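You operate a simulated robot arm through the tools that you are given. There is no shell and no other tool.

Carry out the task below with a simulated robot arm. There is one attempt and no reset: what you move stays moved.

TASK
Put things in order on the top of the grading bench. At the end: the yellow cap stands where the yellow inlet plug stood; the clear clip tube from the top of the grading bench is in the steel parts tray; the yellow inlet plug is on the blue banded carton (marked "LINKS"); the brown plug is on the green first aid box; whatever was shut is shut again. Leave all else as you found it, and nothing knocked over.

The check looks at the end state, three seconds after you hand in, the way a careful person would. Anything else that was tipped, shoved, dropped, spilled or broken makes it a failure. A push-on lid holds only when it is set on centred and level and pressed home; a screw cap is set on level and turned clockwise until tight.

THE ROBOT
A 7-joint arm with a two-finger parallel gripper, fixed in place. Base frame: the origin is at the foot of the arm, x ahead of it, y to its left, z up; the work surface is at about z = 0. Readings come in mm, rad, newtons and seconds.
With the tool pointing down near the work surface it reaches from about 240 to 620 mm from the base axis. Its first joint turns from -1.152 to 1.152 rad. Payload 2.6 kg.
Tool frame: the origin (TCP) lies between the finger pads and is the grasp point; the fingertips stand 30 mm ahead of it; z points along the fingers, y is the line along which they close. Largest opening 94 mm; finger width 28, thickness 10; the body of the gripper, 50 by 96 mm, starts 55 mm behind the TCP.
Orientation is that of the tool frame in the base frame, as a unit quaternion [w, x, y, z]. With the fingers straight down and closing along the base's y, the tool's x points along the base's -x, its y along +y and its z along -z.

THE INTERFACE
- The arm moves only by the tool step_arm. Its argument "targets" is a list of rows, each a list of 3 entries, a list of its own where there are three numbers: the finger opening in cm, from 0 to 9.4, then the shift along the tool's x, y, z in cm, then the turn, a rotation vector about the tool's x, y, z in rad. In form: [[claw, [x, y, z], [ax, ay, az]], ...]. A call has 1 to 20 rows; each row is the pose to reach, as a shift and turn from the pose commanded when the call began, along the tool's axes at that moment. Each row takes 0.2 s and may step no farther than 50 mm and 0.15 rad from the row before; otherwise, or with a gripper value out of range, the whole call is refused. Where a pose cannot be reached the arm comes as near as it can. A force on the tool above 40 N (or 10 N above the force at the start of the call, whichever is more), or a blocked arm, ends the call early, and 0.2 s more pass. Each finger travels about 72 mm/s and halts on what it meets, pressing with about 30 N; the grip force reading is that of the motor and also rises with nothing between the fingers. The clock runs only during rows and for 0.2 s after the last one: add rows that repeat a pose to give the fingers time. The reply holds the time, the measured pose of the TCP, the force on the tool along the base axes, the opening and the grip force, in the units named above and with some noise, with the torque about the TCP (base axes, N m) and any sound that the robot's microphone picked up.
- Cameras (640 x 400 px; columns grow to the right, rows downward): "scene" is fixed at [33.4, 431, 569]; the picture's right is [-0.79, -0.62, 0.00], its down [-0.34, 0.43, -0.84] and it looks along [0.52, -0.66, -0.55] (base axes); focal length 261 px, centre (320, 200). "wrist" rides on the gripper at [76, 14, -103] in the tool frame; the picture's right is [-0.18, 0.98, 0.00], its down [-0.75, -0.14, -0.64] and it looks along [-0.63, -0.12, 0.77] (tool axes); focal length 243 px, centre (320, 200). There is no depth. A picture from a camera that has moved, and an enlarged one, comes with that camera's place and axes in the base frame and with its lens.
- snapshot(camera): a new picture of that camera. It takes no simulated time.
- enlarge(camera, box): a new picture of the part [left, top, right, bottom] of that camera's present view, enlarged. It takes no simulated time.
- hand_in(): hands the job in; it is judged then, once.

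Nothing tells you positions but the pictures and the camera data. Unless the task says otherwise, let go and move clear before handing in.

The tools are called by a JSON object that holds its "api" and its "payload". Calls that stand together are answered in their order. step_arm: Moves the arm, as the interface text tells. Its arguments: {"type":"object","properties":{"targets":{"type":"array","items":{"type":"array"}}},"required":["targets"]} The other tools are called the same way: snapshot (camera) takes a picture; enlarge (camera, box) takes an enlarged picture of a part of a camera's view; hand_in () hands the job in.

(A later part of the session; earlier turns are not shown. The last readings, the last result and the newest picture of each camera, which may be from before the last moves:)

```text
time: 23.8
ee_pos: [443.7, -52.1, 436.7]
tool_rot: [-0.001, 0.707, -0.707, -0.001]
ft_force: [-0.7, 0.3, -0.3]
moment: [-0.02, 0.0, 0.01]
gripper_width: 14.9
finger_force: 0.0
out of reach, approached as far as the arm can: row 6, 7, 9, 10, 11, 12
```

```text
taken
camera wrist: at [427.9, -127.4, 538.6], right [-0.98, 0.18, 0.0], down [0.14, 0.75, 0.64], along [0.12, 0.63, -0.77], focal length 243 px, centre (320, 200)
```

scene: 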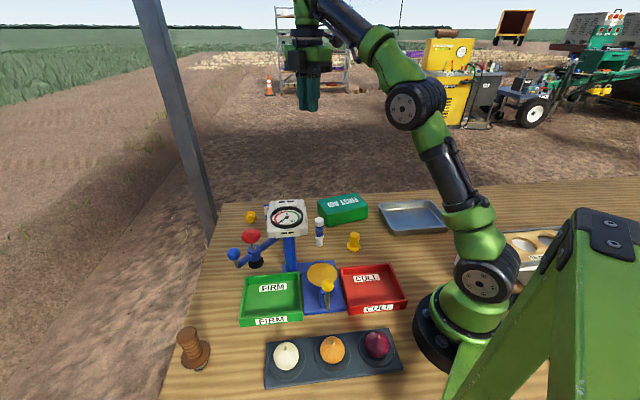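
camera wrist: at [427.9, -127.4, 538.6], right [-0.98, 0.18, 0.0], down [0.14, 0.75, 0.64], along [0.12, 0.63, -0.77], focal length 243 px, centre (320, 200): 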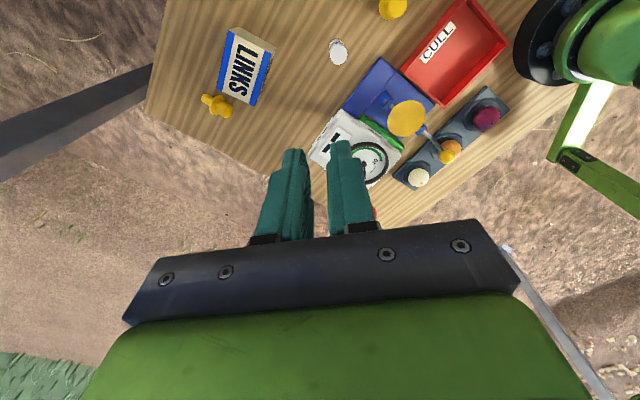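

B slipped out of the grip on the way up and is now lying by the LINKS carton. I'll look closely at it and check whether anything else moved.

{"api": "enlarge", "payload": {"camera": "wrist", "box": [180, 10, 300, 130]}}

{"api": "enlarge", "payload": {"camera": "scene", "box": [220, 180, 380, 280]}}

{"api": "enlarge", "payload": {"camera": "wrist", "box": [196, 85, 240, 120]}}

{"api": "enlarge", "payload": {"camera": "scene", "box": [236, 200, 276, 230]}}

```text
3.33 times, centred on (240, 70) of wrist
camera zoom: at [427.9, -127.4, 538.6], right [-0.98, 0.18, 0.0], down [0.14, 0.75, 0.64], along [0.12, 0.63, -0.77], focal length 809 px, centre (587, 633)
```

zoom: 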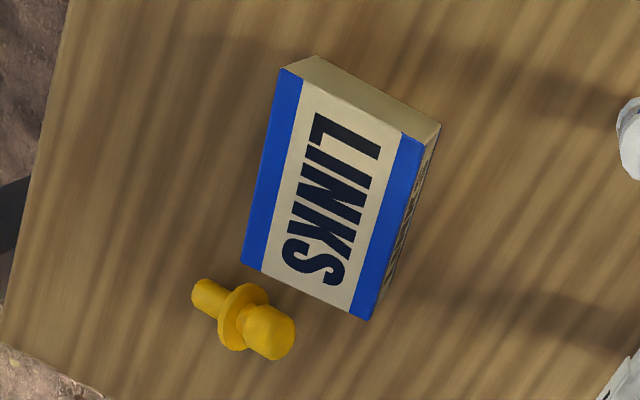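

```text
4.00 times, centred on (300, 230) of scene
camera zoom: at [33.4, 430.9, 569.0], right [-0.79, -0.61, 0.0], down [-0.34, 0.43, -0.84], along [0.52, -0.66, -0.55], focal length 1045 px, centre (400, 80)
```

zoom: 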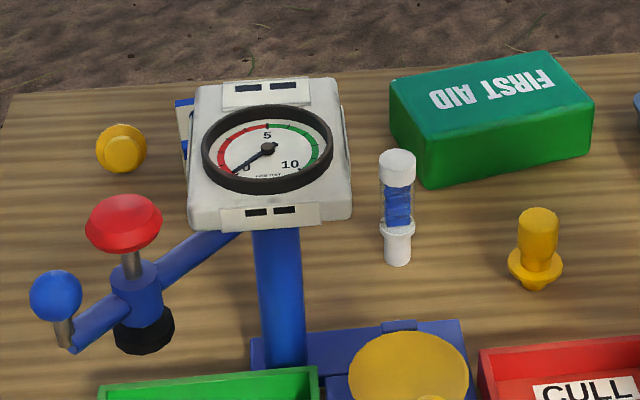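

```text
11.43 times, centred on (218, 102) of wrist
camera zoom: at [427.9, -127.4, 538.6], right [-0.98, 0.18, 0.0], down [0.14, 0.75, 0.64], along [0.12, 0.63, -0.77], focal length 2773 px, centre (1486, 1314)
```

zoom: 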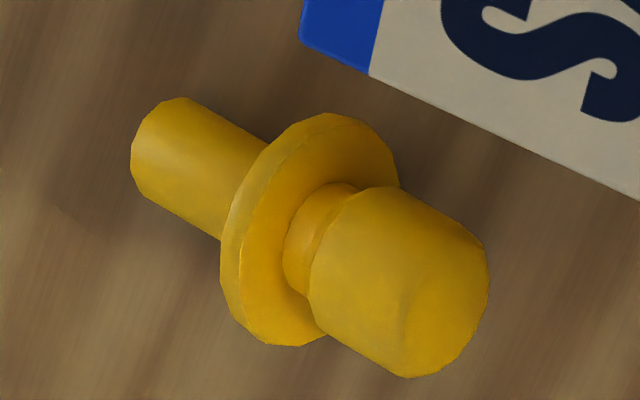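

```text
13.33 times, centred on (256, 215) of scene
camera zoom: at [33.4, 430.9, 569.0], right [-0.79, -0.61, 0.0], down [-0.34, 0.43, -0.84], along [0.52, -0.66, -0.55], focal length 3482 px, centre (1173, 0)
```

zoom: 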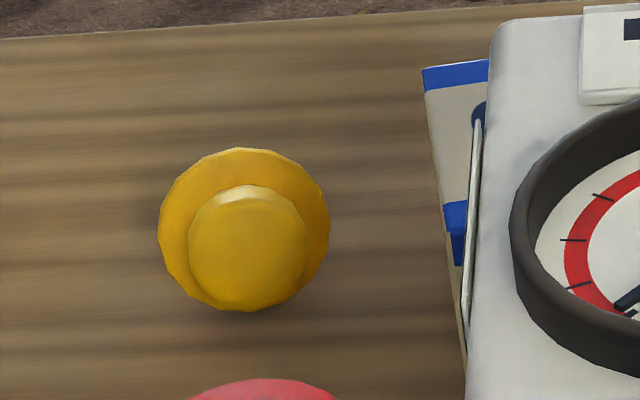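

B lies near (672,6), past the normal reach, but the carton and everything else is unmoved. I'll recover it with an outward-tilted tool later. First I'll go above A to pin down its exact place and then lift it with a deeper grip.

{"api": "step_arm", "payload": {"targets": [[1.5, [0.5, 1.8, 3.7], [0, 0, 0]], [3, [1, 3.6, 7.4], [0, 0, 0]], [4, [1.5, 5.3, 11.1], [0, 0, 0]], [6, [2, 7, 14.8], [0, 0, 0]], [6.5, [2.5, 8.8, 18.5], [0, 0, 0]], [6.5, [3, 10.6, 22.3], [0, 0, 0]], [6.5, [3.5, 12.4, 26], [0, 0, 0]], [6.5, [3.9, 14.1, 29.8], [0, 0, 0]], [6.5, [3.9, 14.1, 29.8], [0, 0, 0]]]}}

{"api": "snapshot", "payload": {"camera": "wrist"}}

{"api": "enlarge", "payload": {"camera": "wrist", "box": [240, 60, 400, 180]}}

{"api": "snapshot", "payload": {"camera": "scene"}}

```text
time: 25.8
ee_pos: [302.7, -89.4, 138.1]
tool_rot: [0.0, 0.708, -0.706, 0.0]
ft_force: [0.1, -0.6, 0.4]
moment: [0.02, -0.03, 0.01]
gripper_width: 65.0
finger_force: 0.1
```

```text
taken
camera wrist: at [287.5, -166.1, 240.0], right [-0.98, 0.18, 0.0], down [0.14, 0.75, 0.64], along [0.12, 0.63, -0.77], focal length 243 px, centre (320, 200)
```

wrist: 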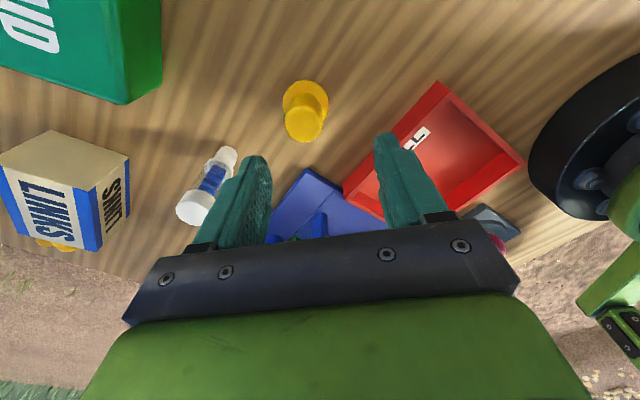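

```text
3.33 times, centred on (320, 120) of wrist
camera zoom: at [287.5, -166.1, 240.0], right [-0.98, 0.18, 0.0], down [0.14, 0.75, 0.64], along [0.12, 0.63, -0.77], focal length 809 px, centre (320, 467)
```

zoom: 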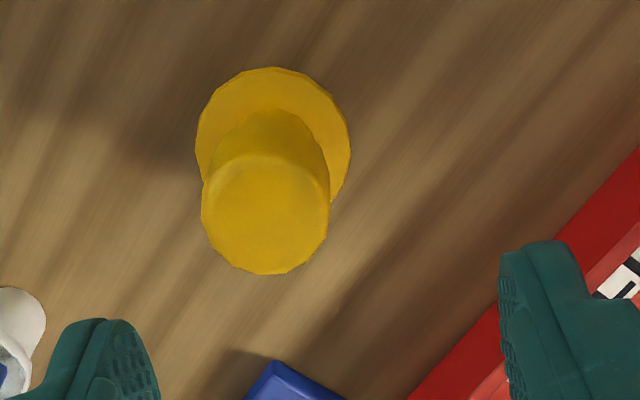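

```text
taken
```

scene: 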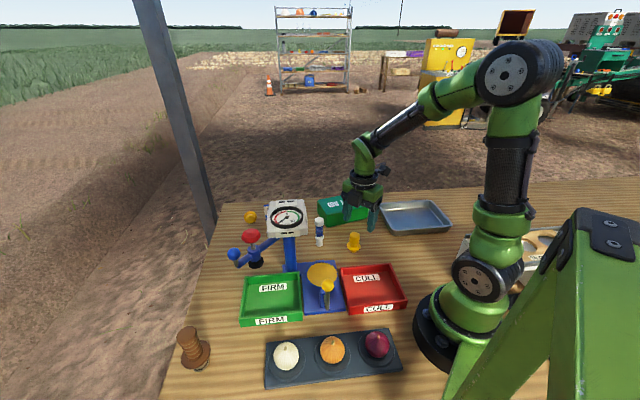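

A is refined to (313,-97.5), with its barrel top around z = 68. I'll center over it, descend, and grip low on the barrel.

{"api": "step_arm", "payload": {"targets": [[6.5, [0.81, -1.03, 0], [0, 0, 0]], [6.5, [0.81, -1.03, 3], [0, 0, 0]], [6.5, [0.81, -1.03, 6], [0, 0, 0]], [6.5, [0.81, -1.03, 7.8], [0, 0, 0]], [6.5, [0.81, -1.03, 7.8], [0, 0, 0]]]}}

{"api": "enlarge", "payload": {"camera": "wrist", "box": [240, 100, 400, 220]}}

{"api": "enlarge", "payload": {"camera": "scene", "box": [320, 190, 400, 270]}}

```text
time: 27.0
ee_pos: [312.5, -99.2, 60.4]
tool_rot: [0.0, 0.707, -0.707, -0.001]
ft_force: [0.3, -0.1, 0.4]
moment: [0.0, -0.04, 0.05]
gripper_width: 65.2
finger_force: 0.0
```

```text
3.33 times, centred on (320, 160) of wrist
camera zoom: at [298.7, -174.7, 162.1], right [-0.98, 0.18, 0.0], down [0.14, 0.75, 0.64], along [0.12, 0.63, -0.77], focal length 809 px, centre (320, 333)
```

zoom: 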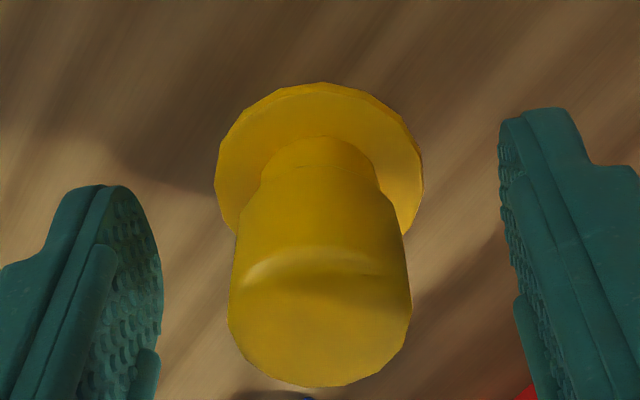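

```text
5.00 times, centred on (360, 230) of scene
camera zoom: at [33.4, 431.0, 569.0], right [-0.79, -0.62, 0.0], down [-0.34, 0.43, -0.84], along [0.52, -0.66, -0.55], focal length 1306 px, centre (120, 50)
```

zoom: 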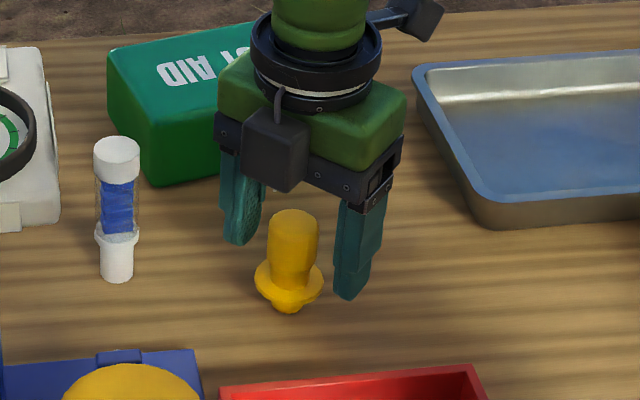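

The barrel is centred between the fingers. I'll close and lift slowly, checking the grip as I go.

{"api": "step_arm", "payload": {"targets": [[1.5, [0, 0, 0], [0, 0, 0]], [1.5, [0, 0, 0], [0, 0, 0]], [1.5, [0, 0, 0], [0, 0, 0]], [1.5, [0, 0, 0], [0, 0, 0]], [1.5, [0, 0, -1], [0, 0, 0]], [1.5, [0, 0, -2], [0, 0, 0]], [1.5, [0, 0, -3.5], [0, 0, 0]], [1.5, [0, 0, -5], [0, 0, 0]]]}}

{"api": "enlarge", "payload": {"camera": "scene", "box": [320, 170, 400, 250]}}

{"api": "enlarge", "payload": {"camera": "wrist", "box": [240, 100, 400, 220]}}

```text
time: 28.8
ee_pos: [313.4, -97.6, 109.2]
tool_rot: [0.0, -0.707, 0.707, 0.0]
ft_force: [0.5, 0.4, -0.6]
moment: [0.0, -0.02, -0.03]
gripper_width: 28.2
finger_force: 29.8
```

```text
5.00 times, centred on (360, 210) of scene
camera zoom: at [33.4, 431.0, 569.0], right [-0.79, -0.62, 0.0], down [-0.34, 0.43, -0.84], along [0.52, -0.66, -0.55], focal length 1306 px, centre (120, 150)
```

zoom: 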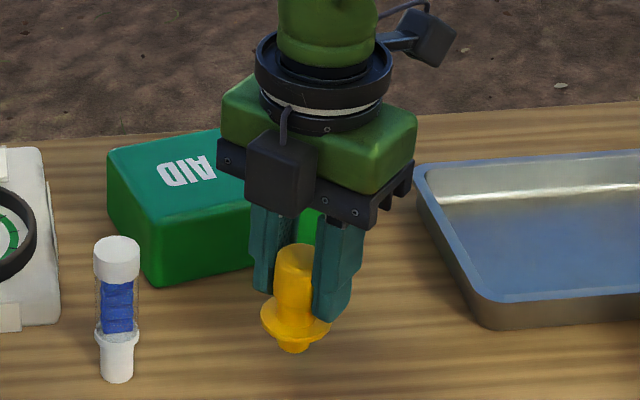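

```text
3.33 times, centred on (320, 160) of wrist
camera zoom: at [298.5, -173.9, 212.1], right [-0.98, 0.18, 0.0], down [0.14, 0.75, 0.64], along [0.12, 0.63, -0.77], focal length 809 px, centre (320, 333)
```

zoom: 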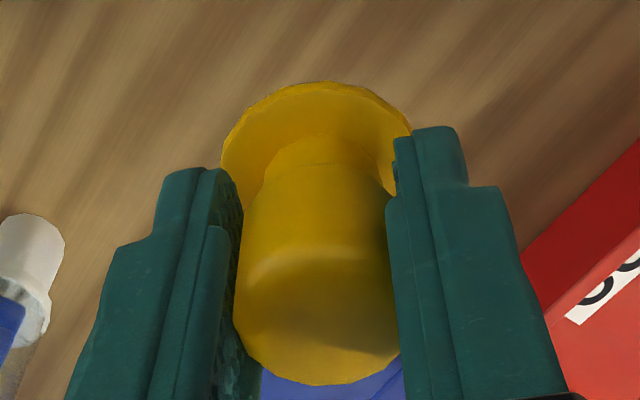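

A is held firmly. I'll raise it and tilt the hand so its underside faces the scene camera, to see whether it is hollow like a cap or solid like a plug.

{"api": "step_arm", "payload": {"targets": [[1.5, [0, 0, -4], [0, 0, 0]], [1.5, [0, 0, -8], [0, 0, 0]], [1.5, [0, 0, -12], [0, 0, 0]], [1.5, [0, 0, -16], [0, -0.1, 0]], [1.5, [0, 0, -19], [0, -0.2, 0]], [1.5, [0, 0, -20], [0, -0.3, 0]], [1.5, [0, 0, -20], [0, -0.42, 0]], [1.5, [0, 0, -20], [0, -0.54, 0]], [1.5, [0, 0, -20], [0, -0.66, 0]], [1.5, [0, 0, -20], [0, -0.78, 0]], [1.5, [0, 0, -20], [0, -0.9, 0]], [1.5, [0, 0, -20], [0, -1.02, 0]], [1.5, [0, 0, -20], [0, -1.14, 0]], [1.5, [0, 0, -20], [0, -1.26, 0]], [1.5, [0, 0, -20], [0, -1.26, 0]]]}}

{"api": "snapshot", "payload": {"camera": "scene"}}

```text
time: 32.0
ee_pos: [340.8, -85.5, 308.0]
tool_rot: [0.417, -0.571, 0.571, 0.417]
ft_force: [-0.4, -0.3, -1.2]
moment: [0.0, 0.05, -0.01]
gripper_width: 28.3
finger_force: 29.6
out of reach, approached as far as the arm can: row 12, 13, 14, 15
```

```text
taken
```

scene: 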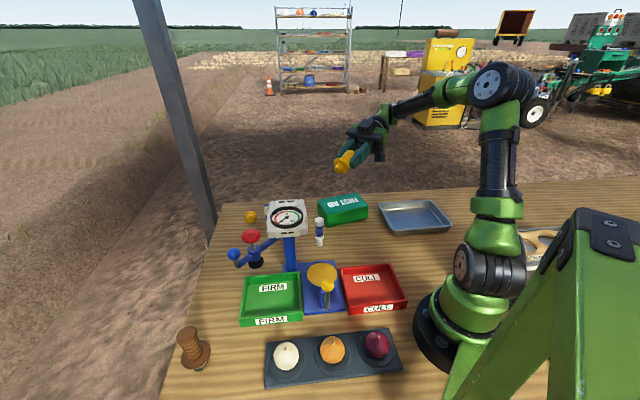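

{"api": "enlarge", "payload": {"camera": "scene", "box": [326, 140, 366, 180]}}

{"api": "enlarge", "payload": {"camera": "scene", "box": [236, 200, 276, 230]}}

```text
10.00 times, centred on (346, 160) of scene
camera zoom: at [33.4, 431.0, 569.0], right [-0.79, -0.62, 0.0], down [-0.34, 0.43, -0.84], along [0.52, -0.66, -0.55], focal length 2612 px, centre (60, 600)
```

zoom: 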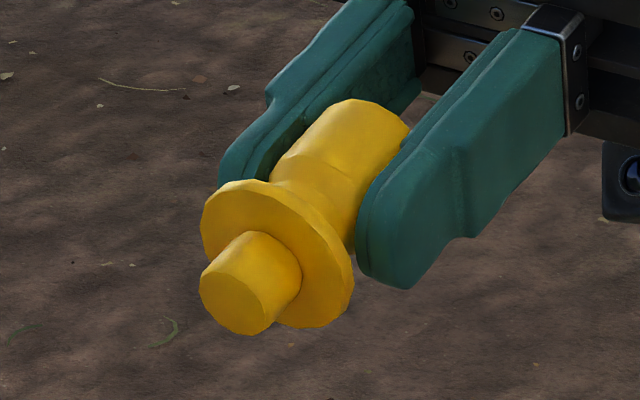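

```text
13.33 times, centred on (256, 215) of scene
camera zoom: at [33.4, 431.0, 569.0], right [-0.79, -0.62, 0.0], down [-0.34, 0.43, -0.84], along [0.52, -0.66, -0.55], focal length 3482 px, centre (1173, 0)
```

zoom: 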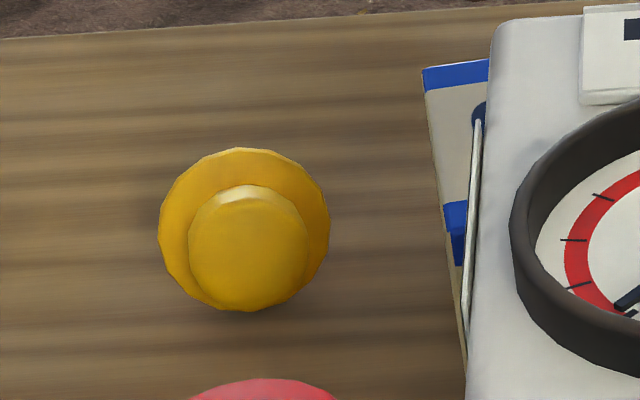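

{"api": "enlarge", "payload": {"camera": "scene", "box": [336, 146, 354, 176]}}

{"api": "enlarge", "payload": {"camera": "wrist", "box": [260, 100, 380, 220]}}

{"api": "enlarge", "payload": {"camera": "scene", "box": [172, 320, 220, 376]}}

```text
13.33 times, centred on (345, 161) of scene
camera zoom: at [33.4, 431.0, 569.0], right [-0.79, -0.62, 0.0], down [-0.34, 0.43, -0.84], along [0.52, -0.66, -0.55], focal length 3482 px, centre (-13, 720)
```

zoom: 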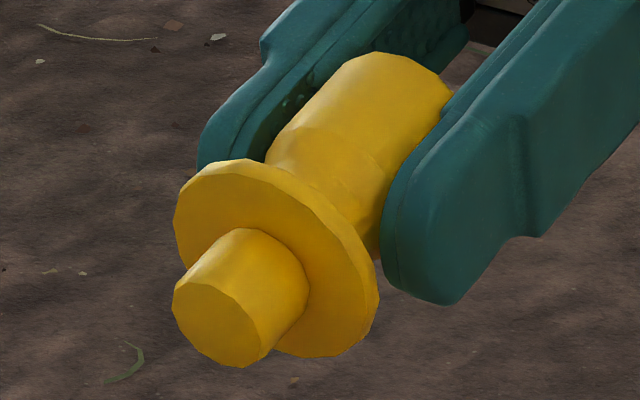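

```text
3.33 times, centred on (320, 160) of wrist
camera zoom: at [325.2, -205.8, 266.3], right [-0.98, 0.06, 0.18], down [0.14, -0.38, 0.91], along [0.12, 0.92, 0.37], focal length 809 px, centre (320, 333)
```

zoom: 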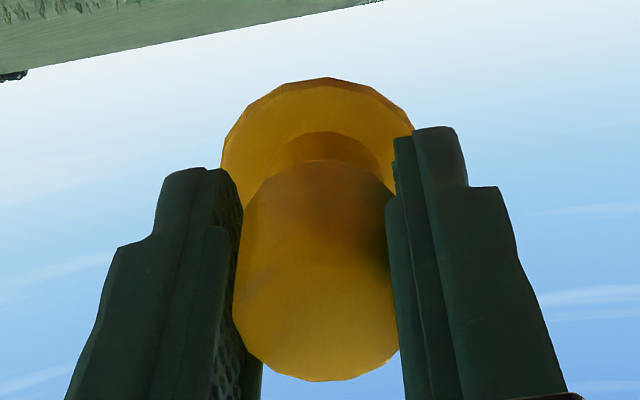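

```text
7.14 times, centred on (196, 348) of scene
camera zoom: at [33.4, 431.0, 569.0], right [-0.79, -0.62, 0.0], down [-0.34, 0.43, -0.84], along [0.52, -0.66, -0.55], focal length 1865 px, centre (1206, -857)
```

zoom: 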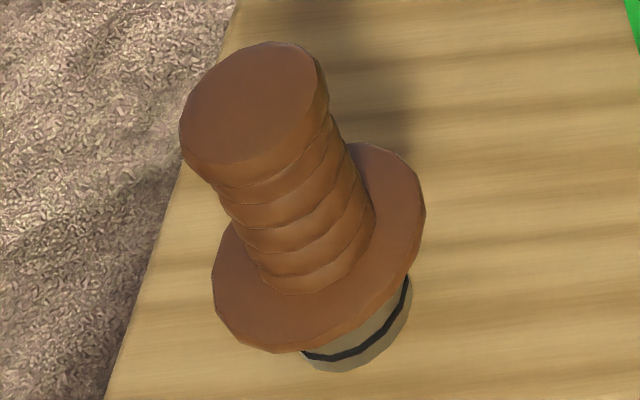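

Its underside is a solid tapered stem, so that doesn't settle the naming. I'll return the hand to level and set A back exactly where it stood while I recover B.

{"api": "step_arm", "payload": {"targets": [[1.5, [0.5, 0.25, 0], [0, 0.12, 0]], [1.5, [1.5, 0.5, 0], [0, 0.24, 0]], [1.5, [2.5, 0.75, 0.2], [0, 0.36, 0]], [1.5, [3.5, 1, 0.5], [0, 0.48, 0]], [1.5, [4.5, 1.25, 0.7], [0, 0.6, 0]], [1.5, [5.5, 1.5, 1], [0, 0.72, 0]], [1.5, [6.5, 1.75, 1.2], [0, 0.84, 0]], [1.5, [7.5, 2, 1.5], [0, 0.96, 0]], [1.5, [8.5, 2.25, 1.7], [0, 1.08, 0]], [1.5, [9.6, 2.5, 1.9], [0, 1.17, 0]], [1.5, [10.66, 2.78, 2.14], [0, 1.262, 0]], [1.5, [10.66, 2.78, 2.14], [0, 1.262, 0]]]}}

{"api": "enlarge", "payload": {"camera": "wrist", "box": [240, 80, 400, 220]}}

```text
time: 34.6
ee_pos: [314.2, -97.2, 199.4]
tool_rot: [0.0, 0.707, -0.707, 0.002]
ft_force: [-0.4, 0.5, 0.4]
moment: [-0.02, -0.01, -0.01]
gripper_width: 28.0
finger_force: 29.8
```

```text
2.86 times, centred on (320, 150) of wrist
camera zoom: at [297.6, -173.1, 302.5], right [-0.98, 0.18, 0.0], down [0.14, 0.76, 0.64], along [0.12, 0.63, -0.77], focal length 693 px, centre (320, 343)
```

zoom: 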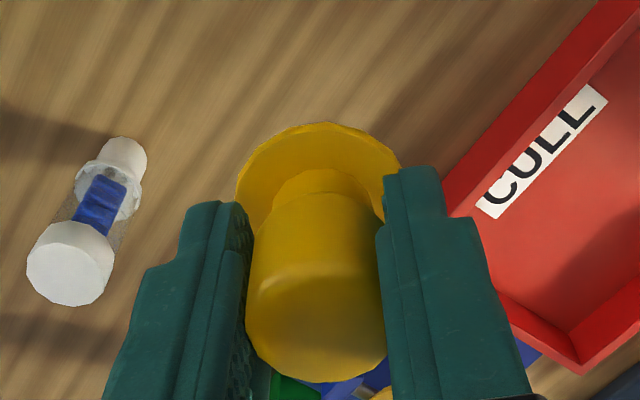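

{"api": "step_arm", "payload": {"targets": [[1.5, [0, 0, 4], [0, 0, 0]], [1.5, [0, 0, 8], [0, 0, 0]], [1.5, [0, 0, 11], [0, 0, 0]], [1.5, [0, 0, 13], [0, 0, 0]], [1.5, [0, 0, 13.5], [0, 0, 0]], [1.5, [0, 0, 13.8], [0, 0, 0]], [1.5, [0, 0, 13.8], [0, 0, 0]]]}}

{"api": "enlarge", "payload": {"camera": "scene", "box": [320, 190, 400, 270]}}

```text
time: 36.2
ee_pos: [313.6, -98.0, 63.1]
tool_rot: [0.001, 0.707, -0.707, 0.001]
ft_force: [-0.1, -0.5, 0.3]
moment: [0.0, -0.01, 0.02]
gripper_width: 28.2
finger_force: 29.9
```

```text
5.00 times, centred on (360, 230) of scene
camera zoom: at [33.4, 431.0, 569.0], right [-0.79, -0.62, 0.0], down [-0.34, 0.43, -0.84], along [0.52, -0.66, -0.55], focal length 1306 px, centre (120, 50)
```

zoom: 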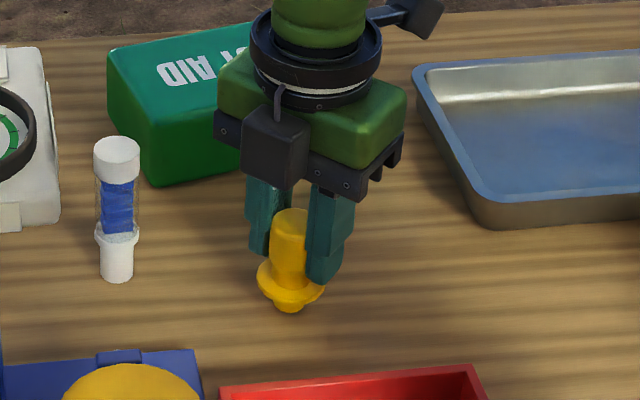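

{"api": "step_arm", "payload": {"targets": [[1.5, [0, 0, 0.1], [0, 0, 0]], [1.5, [0, 0, 0.18], [0, 0, 0]], [1.5, [0, 0, 0.18], [0, 0, 0]]]}}

```text
time: 37.0
ee_pos: [312.6, -97.8, 60.4]
tool_rot: [-0.001, -0.707, 0.707, -0.001]
ft_force: [-0.4, 0.7, 0.4]
moment: [0.01, 0.06, 0.01]
gripper_width: 27.2
finger_force: 30.5
```

{"api": "step_arm", "payload": {"targets": [[3.5, [0, 0, 0], [0, 0, 0]], [5, [0, 0, 0], [0, 0, 0]], [6.5, [0, 0, 0], [0, 0, 0]], [6.5, [0, 0, 0], [0, 0, 0]]]}}

{"api": "enlarge", "payload": {"camera": "scene", "box": [320, 190, 400, 270]}}

{"api": "enlarge", "payload": {"camera": "wrist", "box": [240, 100, 400, 220]}}

```text
time: 38.0
ee_pos: [312.3, -98.0, 60.4]
tool_rot: [0.001, 0.707, -0.707, 0.0]
ft_force: [0.1, 0.2, -1.0]
moment: [-0.01, 0.01, 0.0]
gripper_width: 64.9
finger_force: 0.0
```

```text
5.00 times, centred on (360, 230) of scene
camera zoom: at [33.4, 431.0, 569.0], right [-0.79, -0.62, 0.0], down [-0.34, 0.43, -0.84], along [0.52, -0.66, -0.55], focal length 1306 px, centre (120, 50)
```

zoom: 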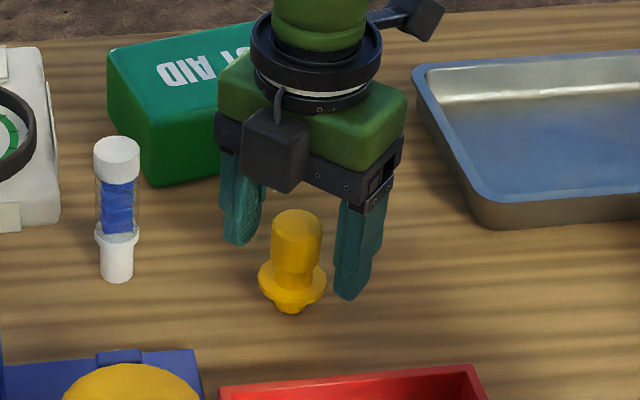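

```text
3.33 times, centred on (320, 160) of wrist
camera zoom: at [297.8, -173.4, 163.2], right [-0.98, 0.18, 0.0], down [0.14, 0.76, 0.64], along [0.12, 0.63, -0.77], focal length 809 px, centre (320, 333)
```

zoom: 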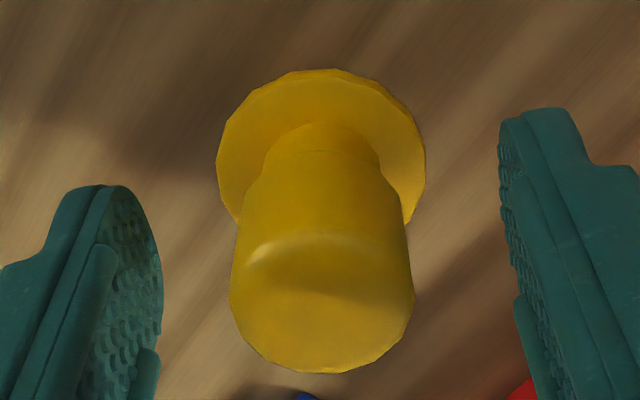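

A stands back at its spot. B is resting on its stem end and flange rim, with the knob raised toward the robot, so I can grip the knob with an outward-tilted hand. I'll rise, turn the hand and move to a staging point short of B.

{"api": "step_arm", "payload": {"targets": [[6.5, [0, 0, -4.5], [0, 0, 0]], [6.5, [0, 0, -9], [0, 0, 0.14]], [6.5, [0, 0, -13.5], [0, 0, 0.28]], [6.5, [0, 0, -18], [0, 0, 0.42]], [6.5, [-0.98, -2.27, -19], [0, 0, 0.57]], [6.5, [-1.96, -4.54, -19], [0, 0, 0.72]], [6.5, [-2.94, -6.81, -19], [0, 0, 0.87]], [6.5, [-3.92, -9.08, -19], [0, 0, 1.02]], [6.5, [-4.9, -11.35, -19], [0, 0, 1.17]], [6.5, [-5.88, -13.62, -19], [0, 0, 1.32]], [6.5, [-6.86, -15.89, -19], [0, 0, 1.47]], [6.5, [-7.84, -18.16, -19], [0, 0, 1.62]], [6.5, [-8.82, -20.43, -19], [0, 0, 1.77]], [6.5, [-9.8, -22.7, -19], [0, 0, 1.92]], [6.5, [-9.8, -22.7, -19], [0, 0, 1.92]]]}}

{"api": "snapshot", "payload": {"camera": "wrist"}}

{"api": "snapshot", "payload": {"camera": "scene"}}

{"api": "enlarge", "payload": {"camera": "scene", "box": [330, 215, 380, 260]}}

```text
time: 41.2
ee_pos: [540.9, -0.0, 250.5]
tool_rot: [0.0, 0.176, 0.984, -0.001]
ft_force: [0.6, 0.3, 0.1]
moment: [0.02, 0.02, -0.01]
gripper_width: 65.2
finger_force: 0.0
```

```text
taken
camera wrist: at [472.8, 40.9, 352.8], right [0.51, 0.86, 0.0], down [0.66, -0.39, 0.64], along [0.55, -0.33, -0.77], focal length 243 px, centre (320, 200)
```

wrist: 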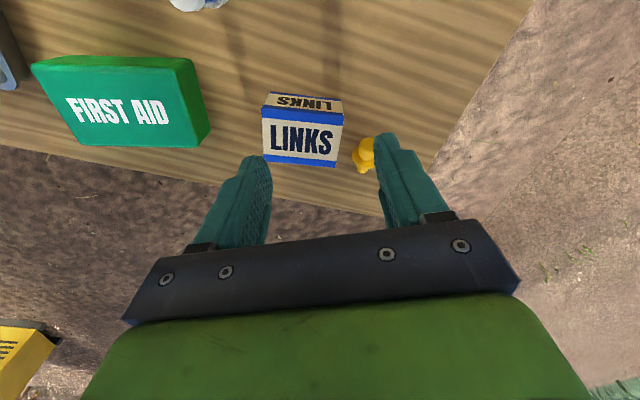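

```text
taken
```

scene: 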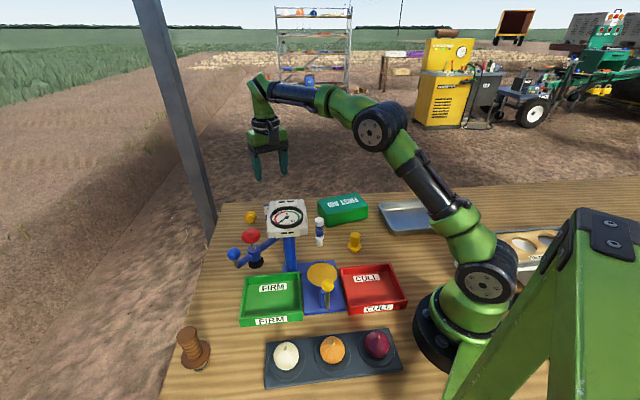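

```text
8.89 times, centred on (355, 238) of scene
camera zoom: at [33.4, 431.0, 569.0], right [-0.79, -0.62, 0.0], down [-0.34, 0.43, -0.84], along [0.52, -0.66, -0.55], focal length 2321 px, centre (9, -133)
```

zoom: 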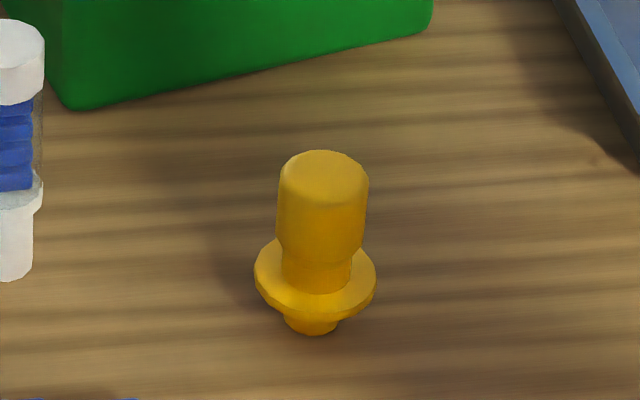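

A is upright. I'm clear above the carton, so now I'll tilt outward and move to a pre-grasp above B, keeping the camera away from the dial.

{"api": "step_arm", "payload": {"targets": [[5.4, [-3.85, 0.87, 1.55], [0, -0.15, 0]], [5.4, [-6.5, 2.36, 4.05], [0, -0.3, 0]], [5.4, [-8.2, 3.52, 7.05], [0, -0.45, 0]], [5.4, [-8.97, 4.33, 10.05], [0, -0.45, 0]], [5.4, [-8.97, 4.33, 10.05], [0, -0.45, 0]]]}}

{"api": "snapshot", "payload": {"camera": "wrist"}}

{"api": "snapshot", "payload": {"camera": "scene"}}

{"api": "enlarge", "payload": {"camera": "wrist", "box": [230, 80, 410, 220]}}

```text
time: 42.4
ee_pos: [638.8, 10.0, 151.2]
tool_rot: [0.221, 0.17, 0.96, -0.039]
ft_force: [0.2, 0.3, -0.3]
moment: [0.02, -0.03, 0.02]
gripper_width: 54.0
finger_force: 0.0
```

```text
taken
camera wrist: at [536.4, 63.4, 208.9], right [0.49, 0.87, 0.08], down [0.33, -0.27, 0.91], along [0.81, -0.42, -0.41], focal length 243 px, centre (320, 200)
```

wrist: 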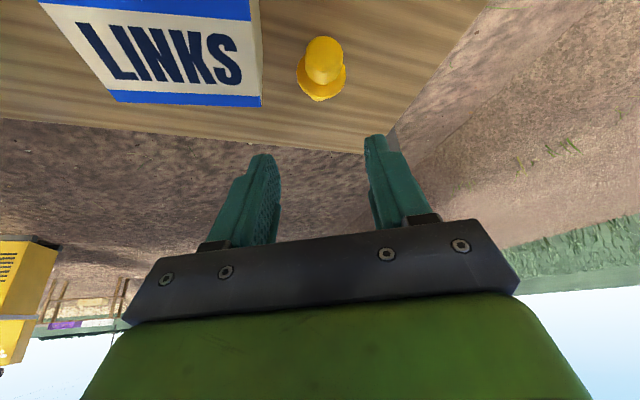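

```text
taken
```

scene: 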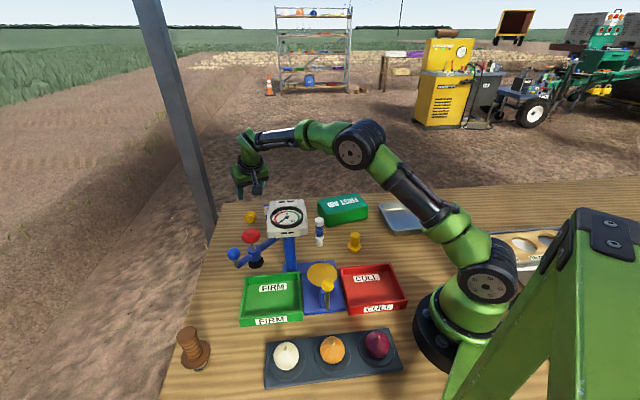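

```text
2.86 times, centred on (320, 150) of wrist
camera zoom: at [536.4, 63.4, 208.9], right [0.49, 0.87, 0.08], down [0.33, -0.27, 0.91], along [0.81, -0.42, -0.41], focal length 693 px, centre (320, 343)
```

zoom: 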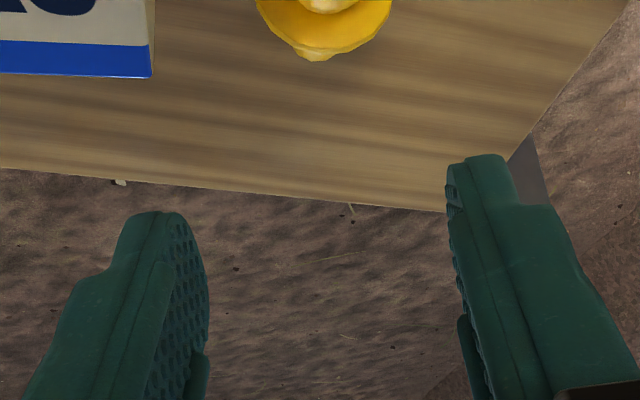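

{"api": "enlarge", "payload": {"camera": "wrist", "box": [280, 20, 370, 110]}}

{"api": "enlarge", "payload": {"camera": "scene", "box": [220, 110, 340, 250]}}

```text
4.44 times, centred on (325, 65) of wrist
camera zoom: at [536.4, 63.4, 208.9], right [0.49, 0.87, 0.08], down [0.33, -0.27, 0.91], along [0.81, -0.42, -0.41], focal length 1078 px, centre (298, 800)
```

zoom: 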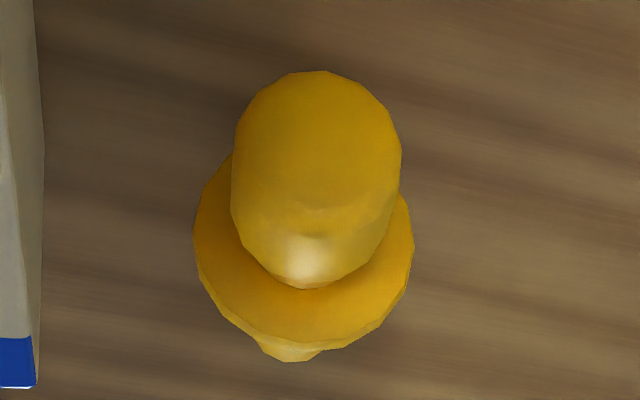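

```text
2.86 times, centred on (280, 180) of scene
camera zoom: at [33.4, 431.0, 569.0], right [-0.79, -0.62, 0.0], down [-0.34, 0.43, -0.84], along [0.52, -0.66, -0.55], focal length 746 px, centre (434, 257)
```

zoom: 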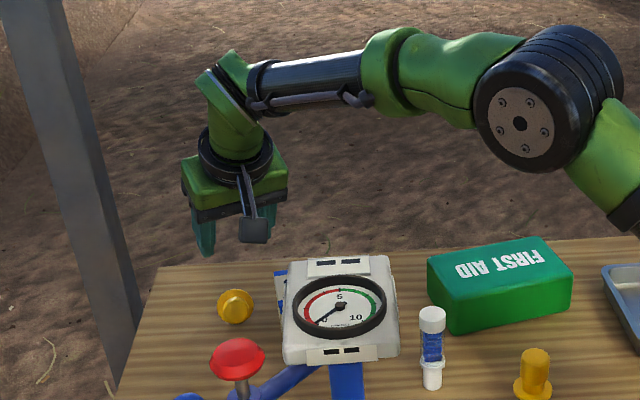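

B's knob center is about (658,14.5,28.5), which matches my estimate. I'll move into line with it, still 50 mm short, and check.

{"api": "step_arm", "payload": {"targets": [[5.4, [1.5, 1.06, 1.2], [0, 0, 0]], [5.4, [3, 1.06, 2.6], [0, 0, 0]], [5.4, [4.44, 1.06, 4.8], [0, 0, 0]], [5.4, [4.44, 1.06, 4.8], [0, 0, 0]]]}}

{"api": "snapshot", "payload": {"camera": "wrist"}}

{"api": "enlarge", "payload": {"camera": "wrist", "box": [230, 80, 410, 220]}}

{"api": "enlarge", "payload": {"camera": "scene", "box": [220, 130, 320, 250]}}

```text
time: 43.4
ee_pos: [623.9, 26.8, 86.7]
tool_rot: [0.22, 0.17, 0.96, -0.04]
ft_force: [0.7, -0.1, -0.8]
moment: [-0.01, 0.0, 0.0]
gripper_width: 54.1
finger_force: 0.1
```

```text
taken
camera wrist: at [522.2, 79.7, 146.3], right [0.49, 0.87, 0.08], down [0.33, -0.27, 0.91], along [0.81, -0.42, -0.41], focal length 243 px, centre (320, 200)
```

wrist: 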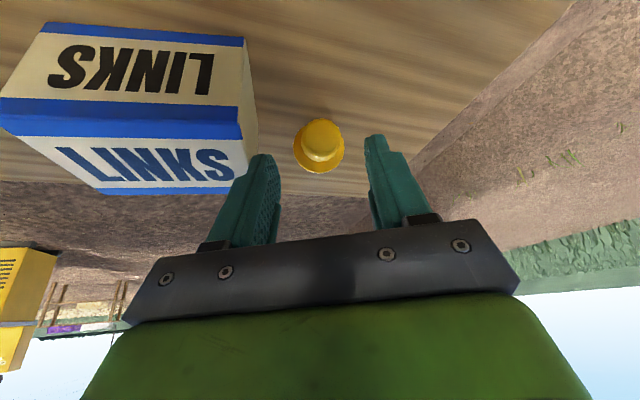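

```text
2.86 times, centred on (320, 150) of wrist
camera zoom: at [522.2, 79.7, 146.3], right [0.49, 0.87, 0.08], down [0.33, -0.27, 0.91], along [0.81, -0.42, -0.41], focal length 693 px, centre (320, 343)
```

zoom: 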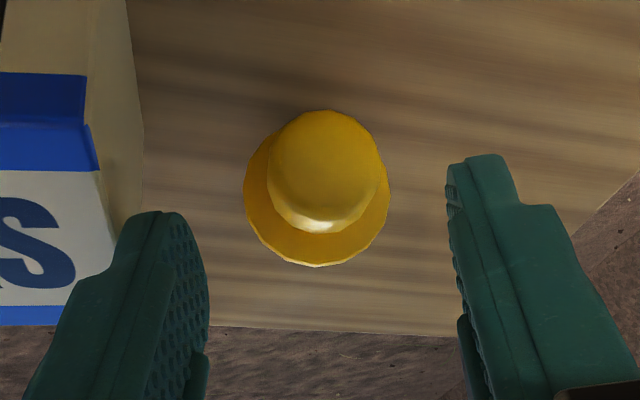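

```text
3.33 times, centred on (270, 190) of scene
camera zoom: at [33.4, 431.0, 569.0], right [-0.79, -0.62, 0.0], down [-0.34, 0.43, -0.84], along [0.52, -0.66, -0.55], focal length 870 px, centre (487, 233)
```

zoom: 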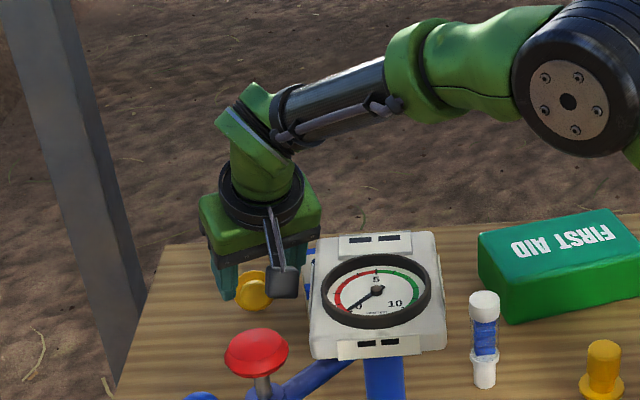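

The hand is aligned with the knob, with clearance to the carton and dial. I'm advancing along the tool axis.

{"api": "step_arm", "payload": {"targets": [[4.8, [0, 0, 1.5], [0, 0, 0]], [4.8, [0, 0, 3.2], [0, 0, 0]], [4.8, [0, 0, 4.8], [0, 0, 0]], [4.8, [0, 0, 4.8], [0, 0, 0]]]}}

{"api": "snapshot", "payload": {"camera": "wrist"}}

{"api": "enlarge", "payload": {"camera": "wrist", "box": [230, 100, 410, 240]}}

{"api": "enlarge", "payload": {"camera": "scene", "box": [220, 130, 320, 250]}}

```text
time: 44.4
ee_pos: [644.5, 19.3, 42.6]
tool_rot: [0.221, 0.169, 0.96, -0.04]
ft_force: [-0.3, 0.3, 1.0]
moment: [0.0, 0.02, -0.01]
gripper_width: 47.8
finger_force: 0.1
```

```text
taken
camera wrist: at [541.5, 71.6, 102.5], right [0.49, 0.87, 0.08], down [0.33, -0.27, 0.91], along [0.81, -0.42, -0.42], focal length 243 px, centre (320, 200)
```

wrist: 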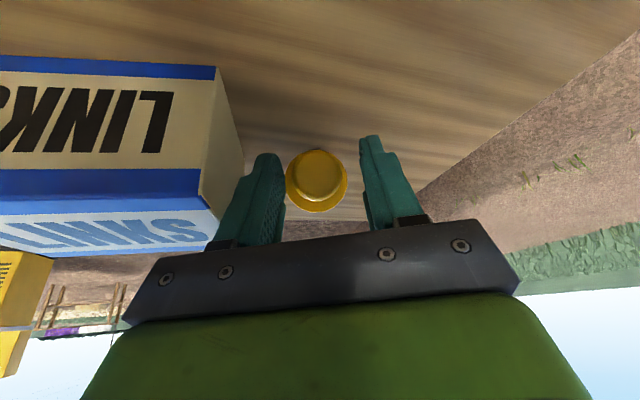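

```text
2.86 times, centred on (320, 170) of wrist
camera zoom: at [541.5, 71.6, 102.5], right [0.49, 0.87, 0.08], down [0.33, -0.27, 0.91], along [0.81, -0.42, -0.42], focal length 693 px, centre (320, 286)
```

zoom: 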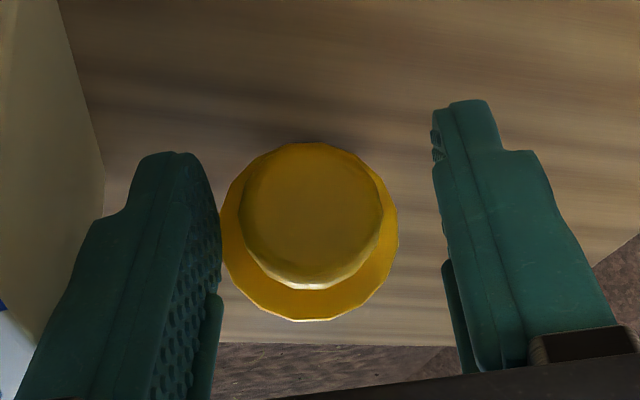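

```text
3.33 times, centred on (270, 190) of scene
camera zoom: at [33.4, 431.0, 569.0], right [-0.79, -0.61, 0.0], down [-0.34, 0.43, -0.84], along [0.52, -0.66, -0.55], focal length 870 px, centre (487, 233)
```

zoom: 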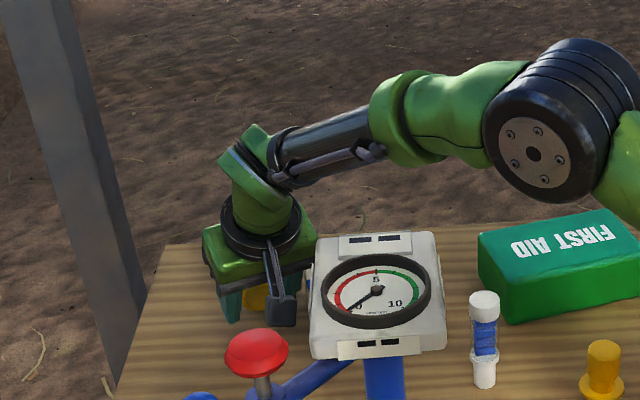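

The knob is between the fingers. Closing.

{"api": "step_arm", "payload": {"targets": [[3.5, [0, 0, 0], [0, 0, 0]], [2.8, [0, 0, 0], [0, 0, 0]], [1.5, [0, 0, 0], [0, 0, 0]], [1, [0, 0, 0], [0, 0, 0]], [1, [0, 0, 0], [0, 0, 0]]]}}

{"api": "enlarge", "payload": {"camera": "wrist", "box": [230, 100, 410, 240]}}

```text
time: 45.6
ee_pos: [644.6, 19.0, 44.6]
tool_rot: [0.22, 0.169, 0.96, -0.039]
ft_force: [0.4, 0.3, -0.9]
moment: [-0.01, -0.02, -0.03]
gripper_width: 26.5
finger_force: 30.1
```

```text
2.86 times, centred on (320, 170) of wrist
camera zoom: at [541.5, 71.8, 103.0], right [0.49, 0.87, 0.08], down [0.33, -0.27, 0.91], along [0.81, -0.42, -0.42], focal length 693 px, centre (320, 286)
```

zoom: 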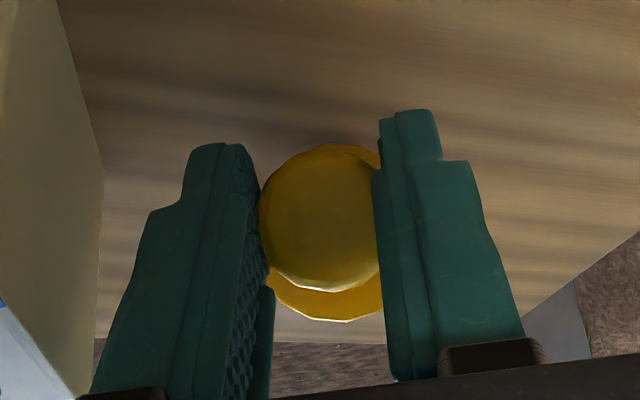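

It's gripped at 26.5 mm. I'll lift only a little, slowly, and check that it holds.

{"api": "step_arm", "payload": {"targets": [[1, [-0.1, 0, -0.3], [0, 0, 0]], [1, [-0.25, 0, -0.6], [0, 0, 0]], [1, [-0.4, 0, -0.9], [0, 0, 0]], [1, [-0.6, 0, -1.3], [0, 0, 0]], [1, [-0.8, 0, -1.7], [0, 0, 0]], [1, [-0.8, 0, -1.7], [0, 0, 0]]]}}

{"api": "enlarge", "payload": {"camera": "wrist", "box": [230, 100, 410, 240]}}

{"api": "enlarge", "payload": {"camera": "scene", "box": [220, 180, 300, 240]}}

```text
time: 47.0
ee_pos: [644.1, 19.9, 63.1]
tool_rot: [0.22, 0.168, 0.96, -0.039]
ft_force: [0.1, 0.5, 0.9]
moment: [-0.06, 0.02, 0.01]
gripper_width: 26.6
finger_force: 29.6
```

```text
2.86 times, centred on (320, 170) of wrist
camera zoom: at [541.7, 71.9, 121.8], right [0.49, 0.87, 0.08], down [0.33, -0.27, 0.91], along [0.81, -0.42, -0.41], focal length 693 px, centre (320, 286)
```

zoom: 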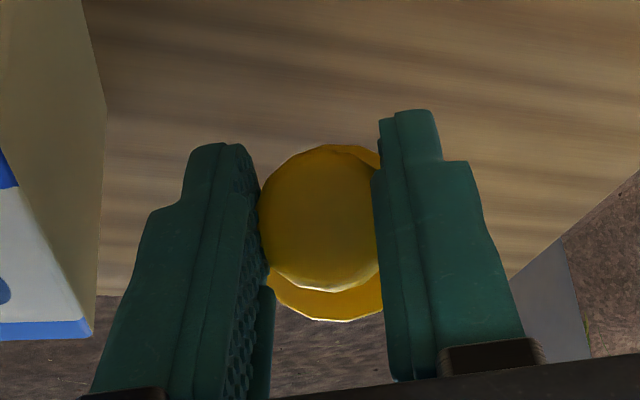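

```text
6.67 times, centred on (260, 210) of scene
camera zoom: at [33.4, 431.0, 569.0], right [-0.79, -0.62, 0.0], down [-0.34, 0.43, -0.84], along [0.52, -0.66, -0.55], focal length 1741 px, centre (720, 133)
```

zoom: 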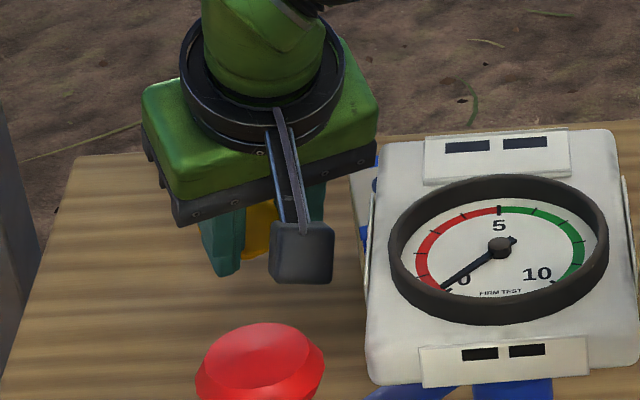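

B is holding steady in the grip. I'll carry it slowly over the carton toward the open area on the right.

{"api": "step_arm", "payload": {"targets": [[1, [-0.8, -0.6, -2.2], [0, 0, 0]], [1, [-1.67, -1.21, -4.41], [0, 0, 0]], [1, [-2.45, -1.8, -6.3], [0, 0, 0]], [1, [-3.22, -2.36, -8.1], [0, 0, 0]], [1, [-3.45, -3.55, -9.4], [0, 0, 0]], [1, [-3.65, -4.75, -10.67], [0, 0, 0]], [1, [-3.2, -6.1, -11.7], [0, 0, 0]], [1, [-2.8, -7.49, -12.74], [0, 0, 0]], [1, [-2.8, -7.49, -12.74], [0, 0, 0]]]}}

{"api": "enlarge", "payload": {"camera": "wrist", "box": [230, 100, 410, 240]}}

{"api": "snapshot", "payload": {"camera": "scene"}}

```text
time: 49.0
ee_pos: [589.3, -40.8, 190.4]
tool_rot: [0.22, 0.169, 0.96, -0.04]
ft_force: [0.1, 0.8, -0.8]
moment: [0.0, 0.0, 0.0]
gripper_width: 26.6
finger_force: 29.5
```

```text
2.86 times, centred on (320, 170) of wrist
camera zoom: at [487.4, 12.4, 248.9], right [0.49, 0.87, 0.08], down [0.33, -0.27, 0.91], along [0.81, -0.42, -0.42], focal length 693 px, centre (320, 286)
```

zoom: 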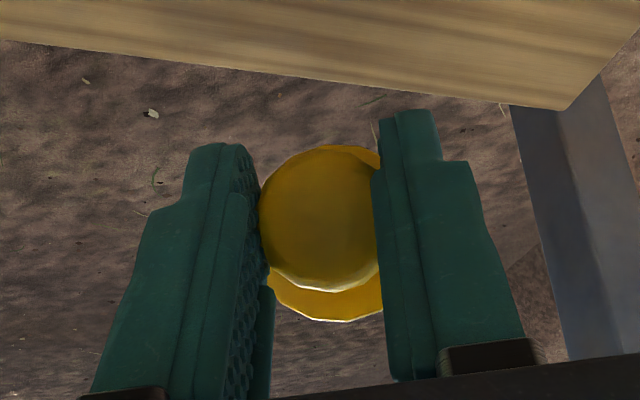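

```text
taken
```

scene: 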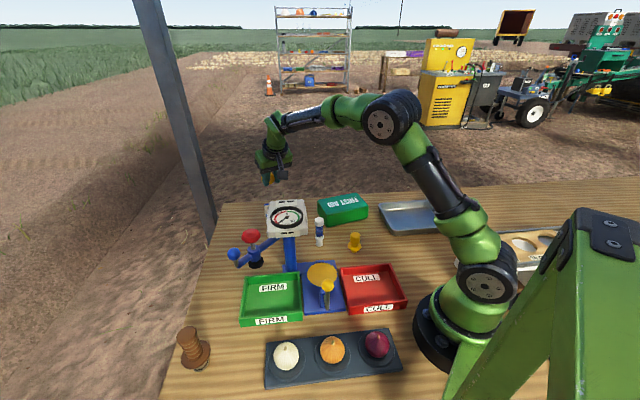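

{"api": "step_arm", "payload": {"targets": [[1, [1.06, -1.5, -1.07], [-0.0596, 0, -0.1234]], [1, [2.13, -3, -2.14], [-0.1193, 0, -0.2469]], [1, [3.19, -4.5, -3.21], [-0.1789, 0, -0.3703]], [1, [4.26, -6, -4.29], [-0.2386, 0, -0.4937]], [1, [5.32, -7.5, -5.36], [-0.2982, 0, -0.6171]], [1, [6.39, -9, -6.43], [-0.3579, 0, -0.7406]], [1, [7.45, -10.5, -7.5], [-0.4175, 0, -0.864]], [1, [8.51, -12, -8.57], [-0.4771, 0, -0.9874]], [1, [9.58, -13.5, -9.64], [-0.5368, 0, -1.1109]], [1, [10.64, -15, -10.71], [-0.5964, 0, -1.2343]], [1, [11.71, -16.5, -11.79], [-0.6561, 0, -1.3577]], [1, [12.77, -18, -12.86], [-0.7157, 0, -1.4811]], [1, [13.84, -19.5, -13.93], [-0.7754, 0, -1.6046]], [1, [14.9, -21, -15], [-0.835, 0, -1.728]], [1, [14.9, -21, -15], [-0.835, 0, -1.728]]]}}

{"api": "snapshot", "payload": {"camera": "scene"}}

{"api": "enlarge", "payload": {"camera": "scene", "box": [310, 130, 410, 210]}}

```text
time: 52.2
ee_pos: [331.6, -169.0, 260.4]
tool_rot: [-0.158, 0.689, -0.689, -0.157]
ft_force: [-0.2, -0.1, 0.5]
moment: [-0.02, 0.01, 0.02]
gripper_width: 26.5
finger_force: 29.6
```

```text
taken
```

scene: 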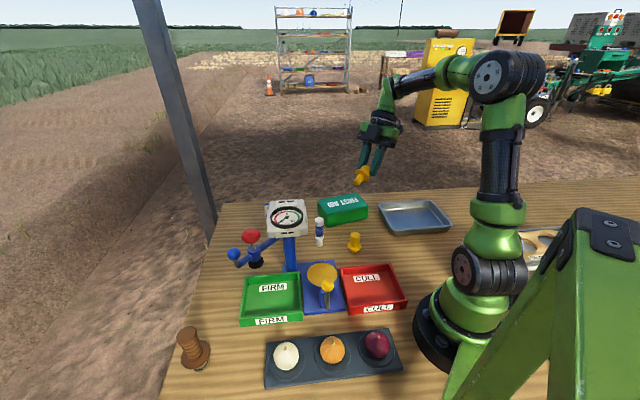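

```text
5.00 times, centred on (360, 170) of scene
camera zoom: at [33.4, 431.0, 569.0], right [-0.79, -0.61, 0.0], down [-0.34, 0.43, -0.84], along [0.52, -0.66, -0.55], focal length 1306 px, centre (120, 350)
```

zoom: 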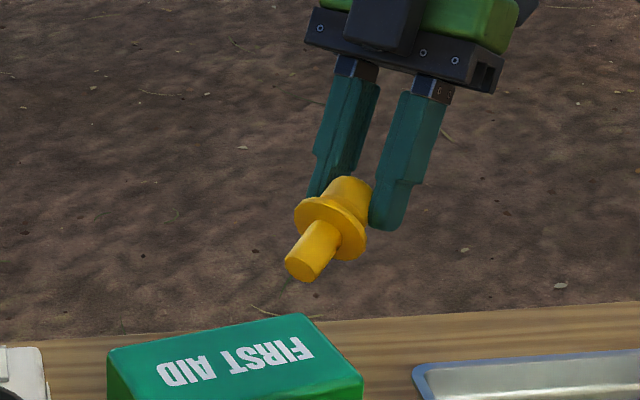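

{"api": "enlarge", "payload": {"camera": "scene", "box": [350, 160, 374, 190]}}

{"api": "enlarge", "payload": {"camera": "wrist", "box": [230, 100, 410, 240]}}

```text
13.33 times, centred on (362, 175) of scene
camera zoom: at [33.4, 431.0, 569.0], right [-0.79, -0.61, 0.0], down [-0.34, 0.43, -0.84], along [0.52, -0.66, -0.55], focal length 3482 px, centre (-240, 533)
```

zoom: 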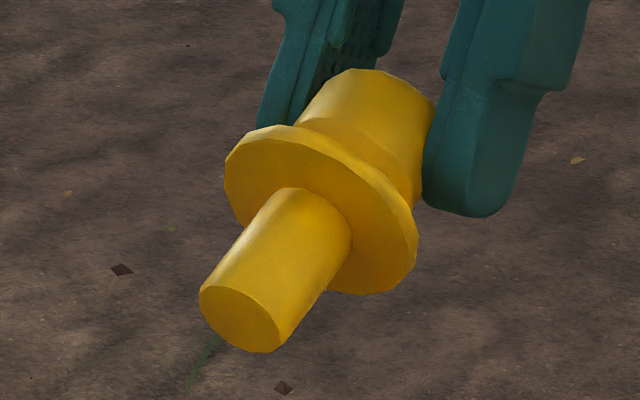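

```text
2.86 times, centred on (320, 170) of wrist
camera zoom: at [315.7, -282.6, 319.2], right [-0.98, 0.17, 0.08], down [0.14, 0.4, 0.91], along [0.12, 0.9, -0.42], focal length 693 px, centre (320, 286)
```

zoom: 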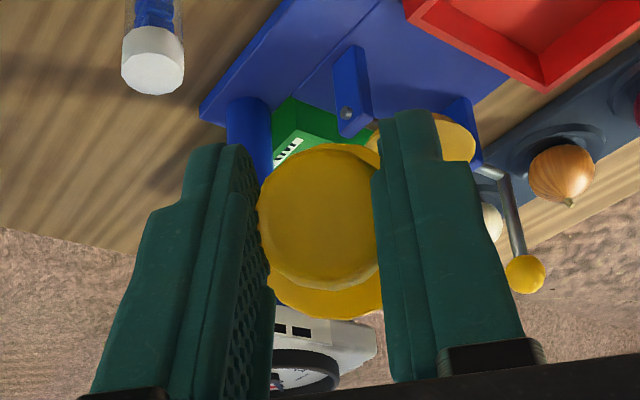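

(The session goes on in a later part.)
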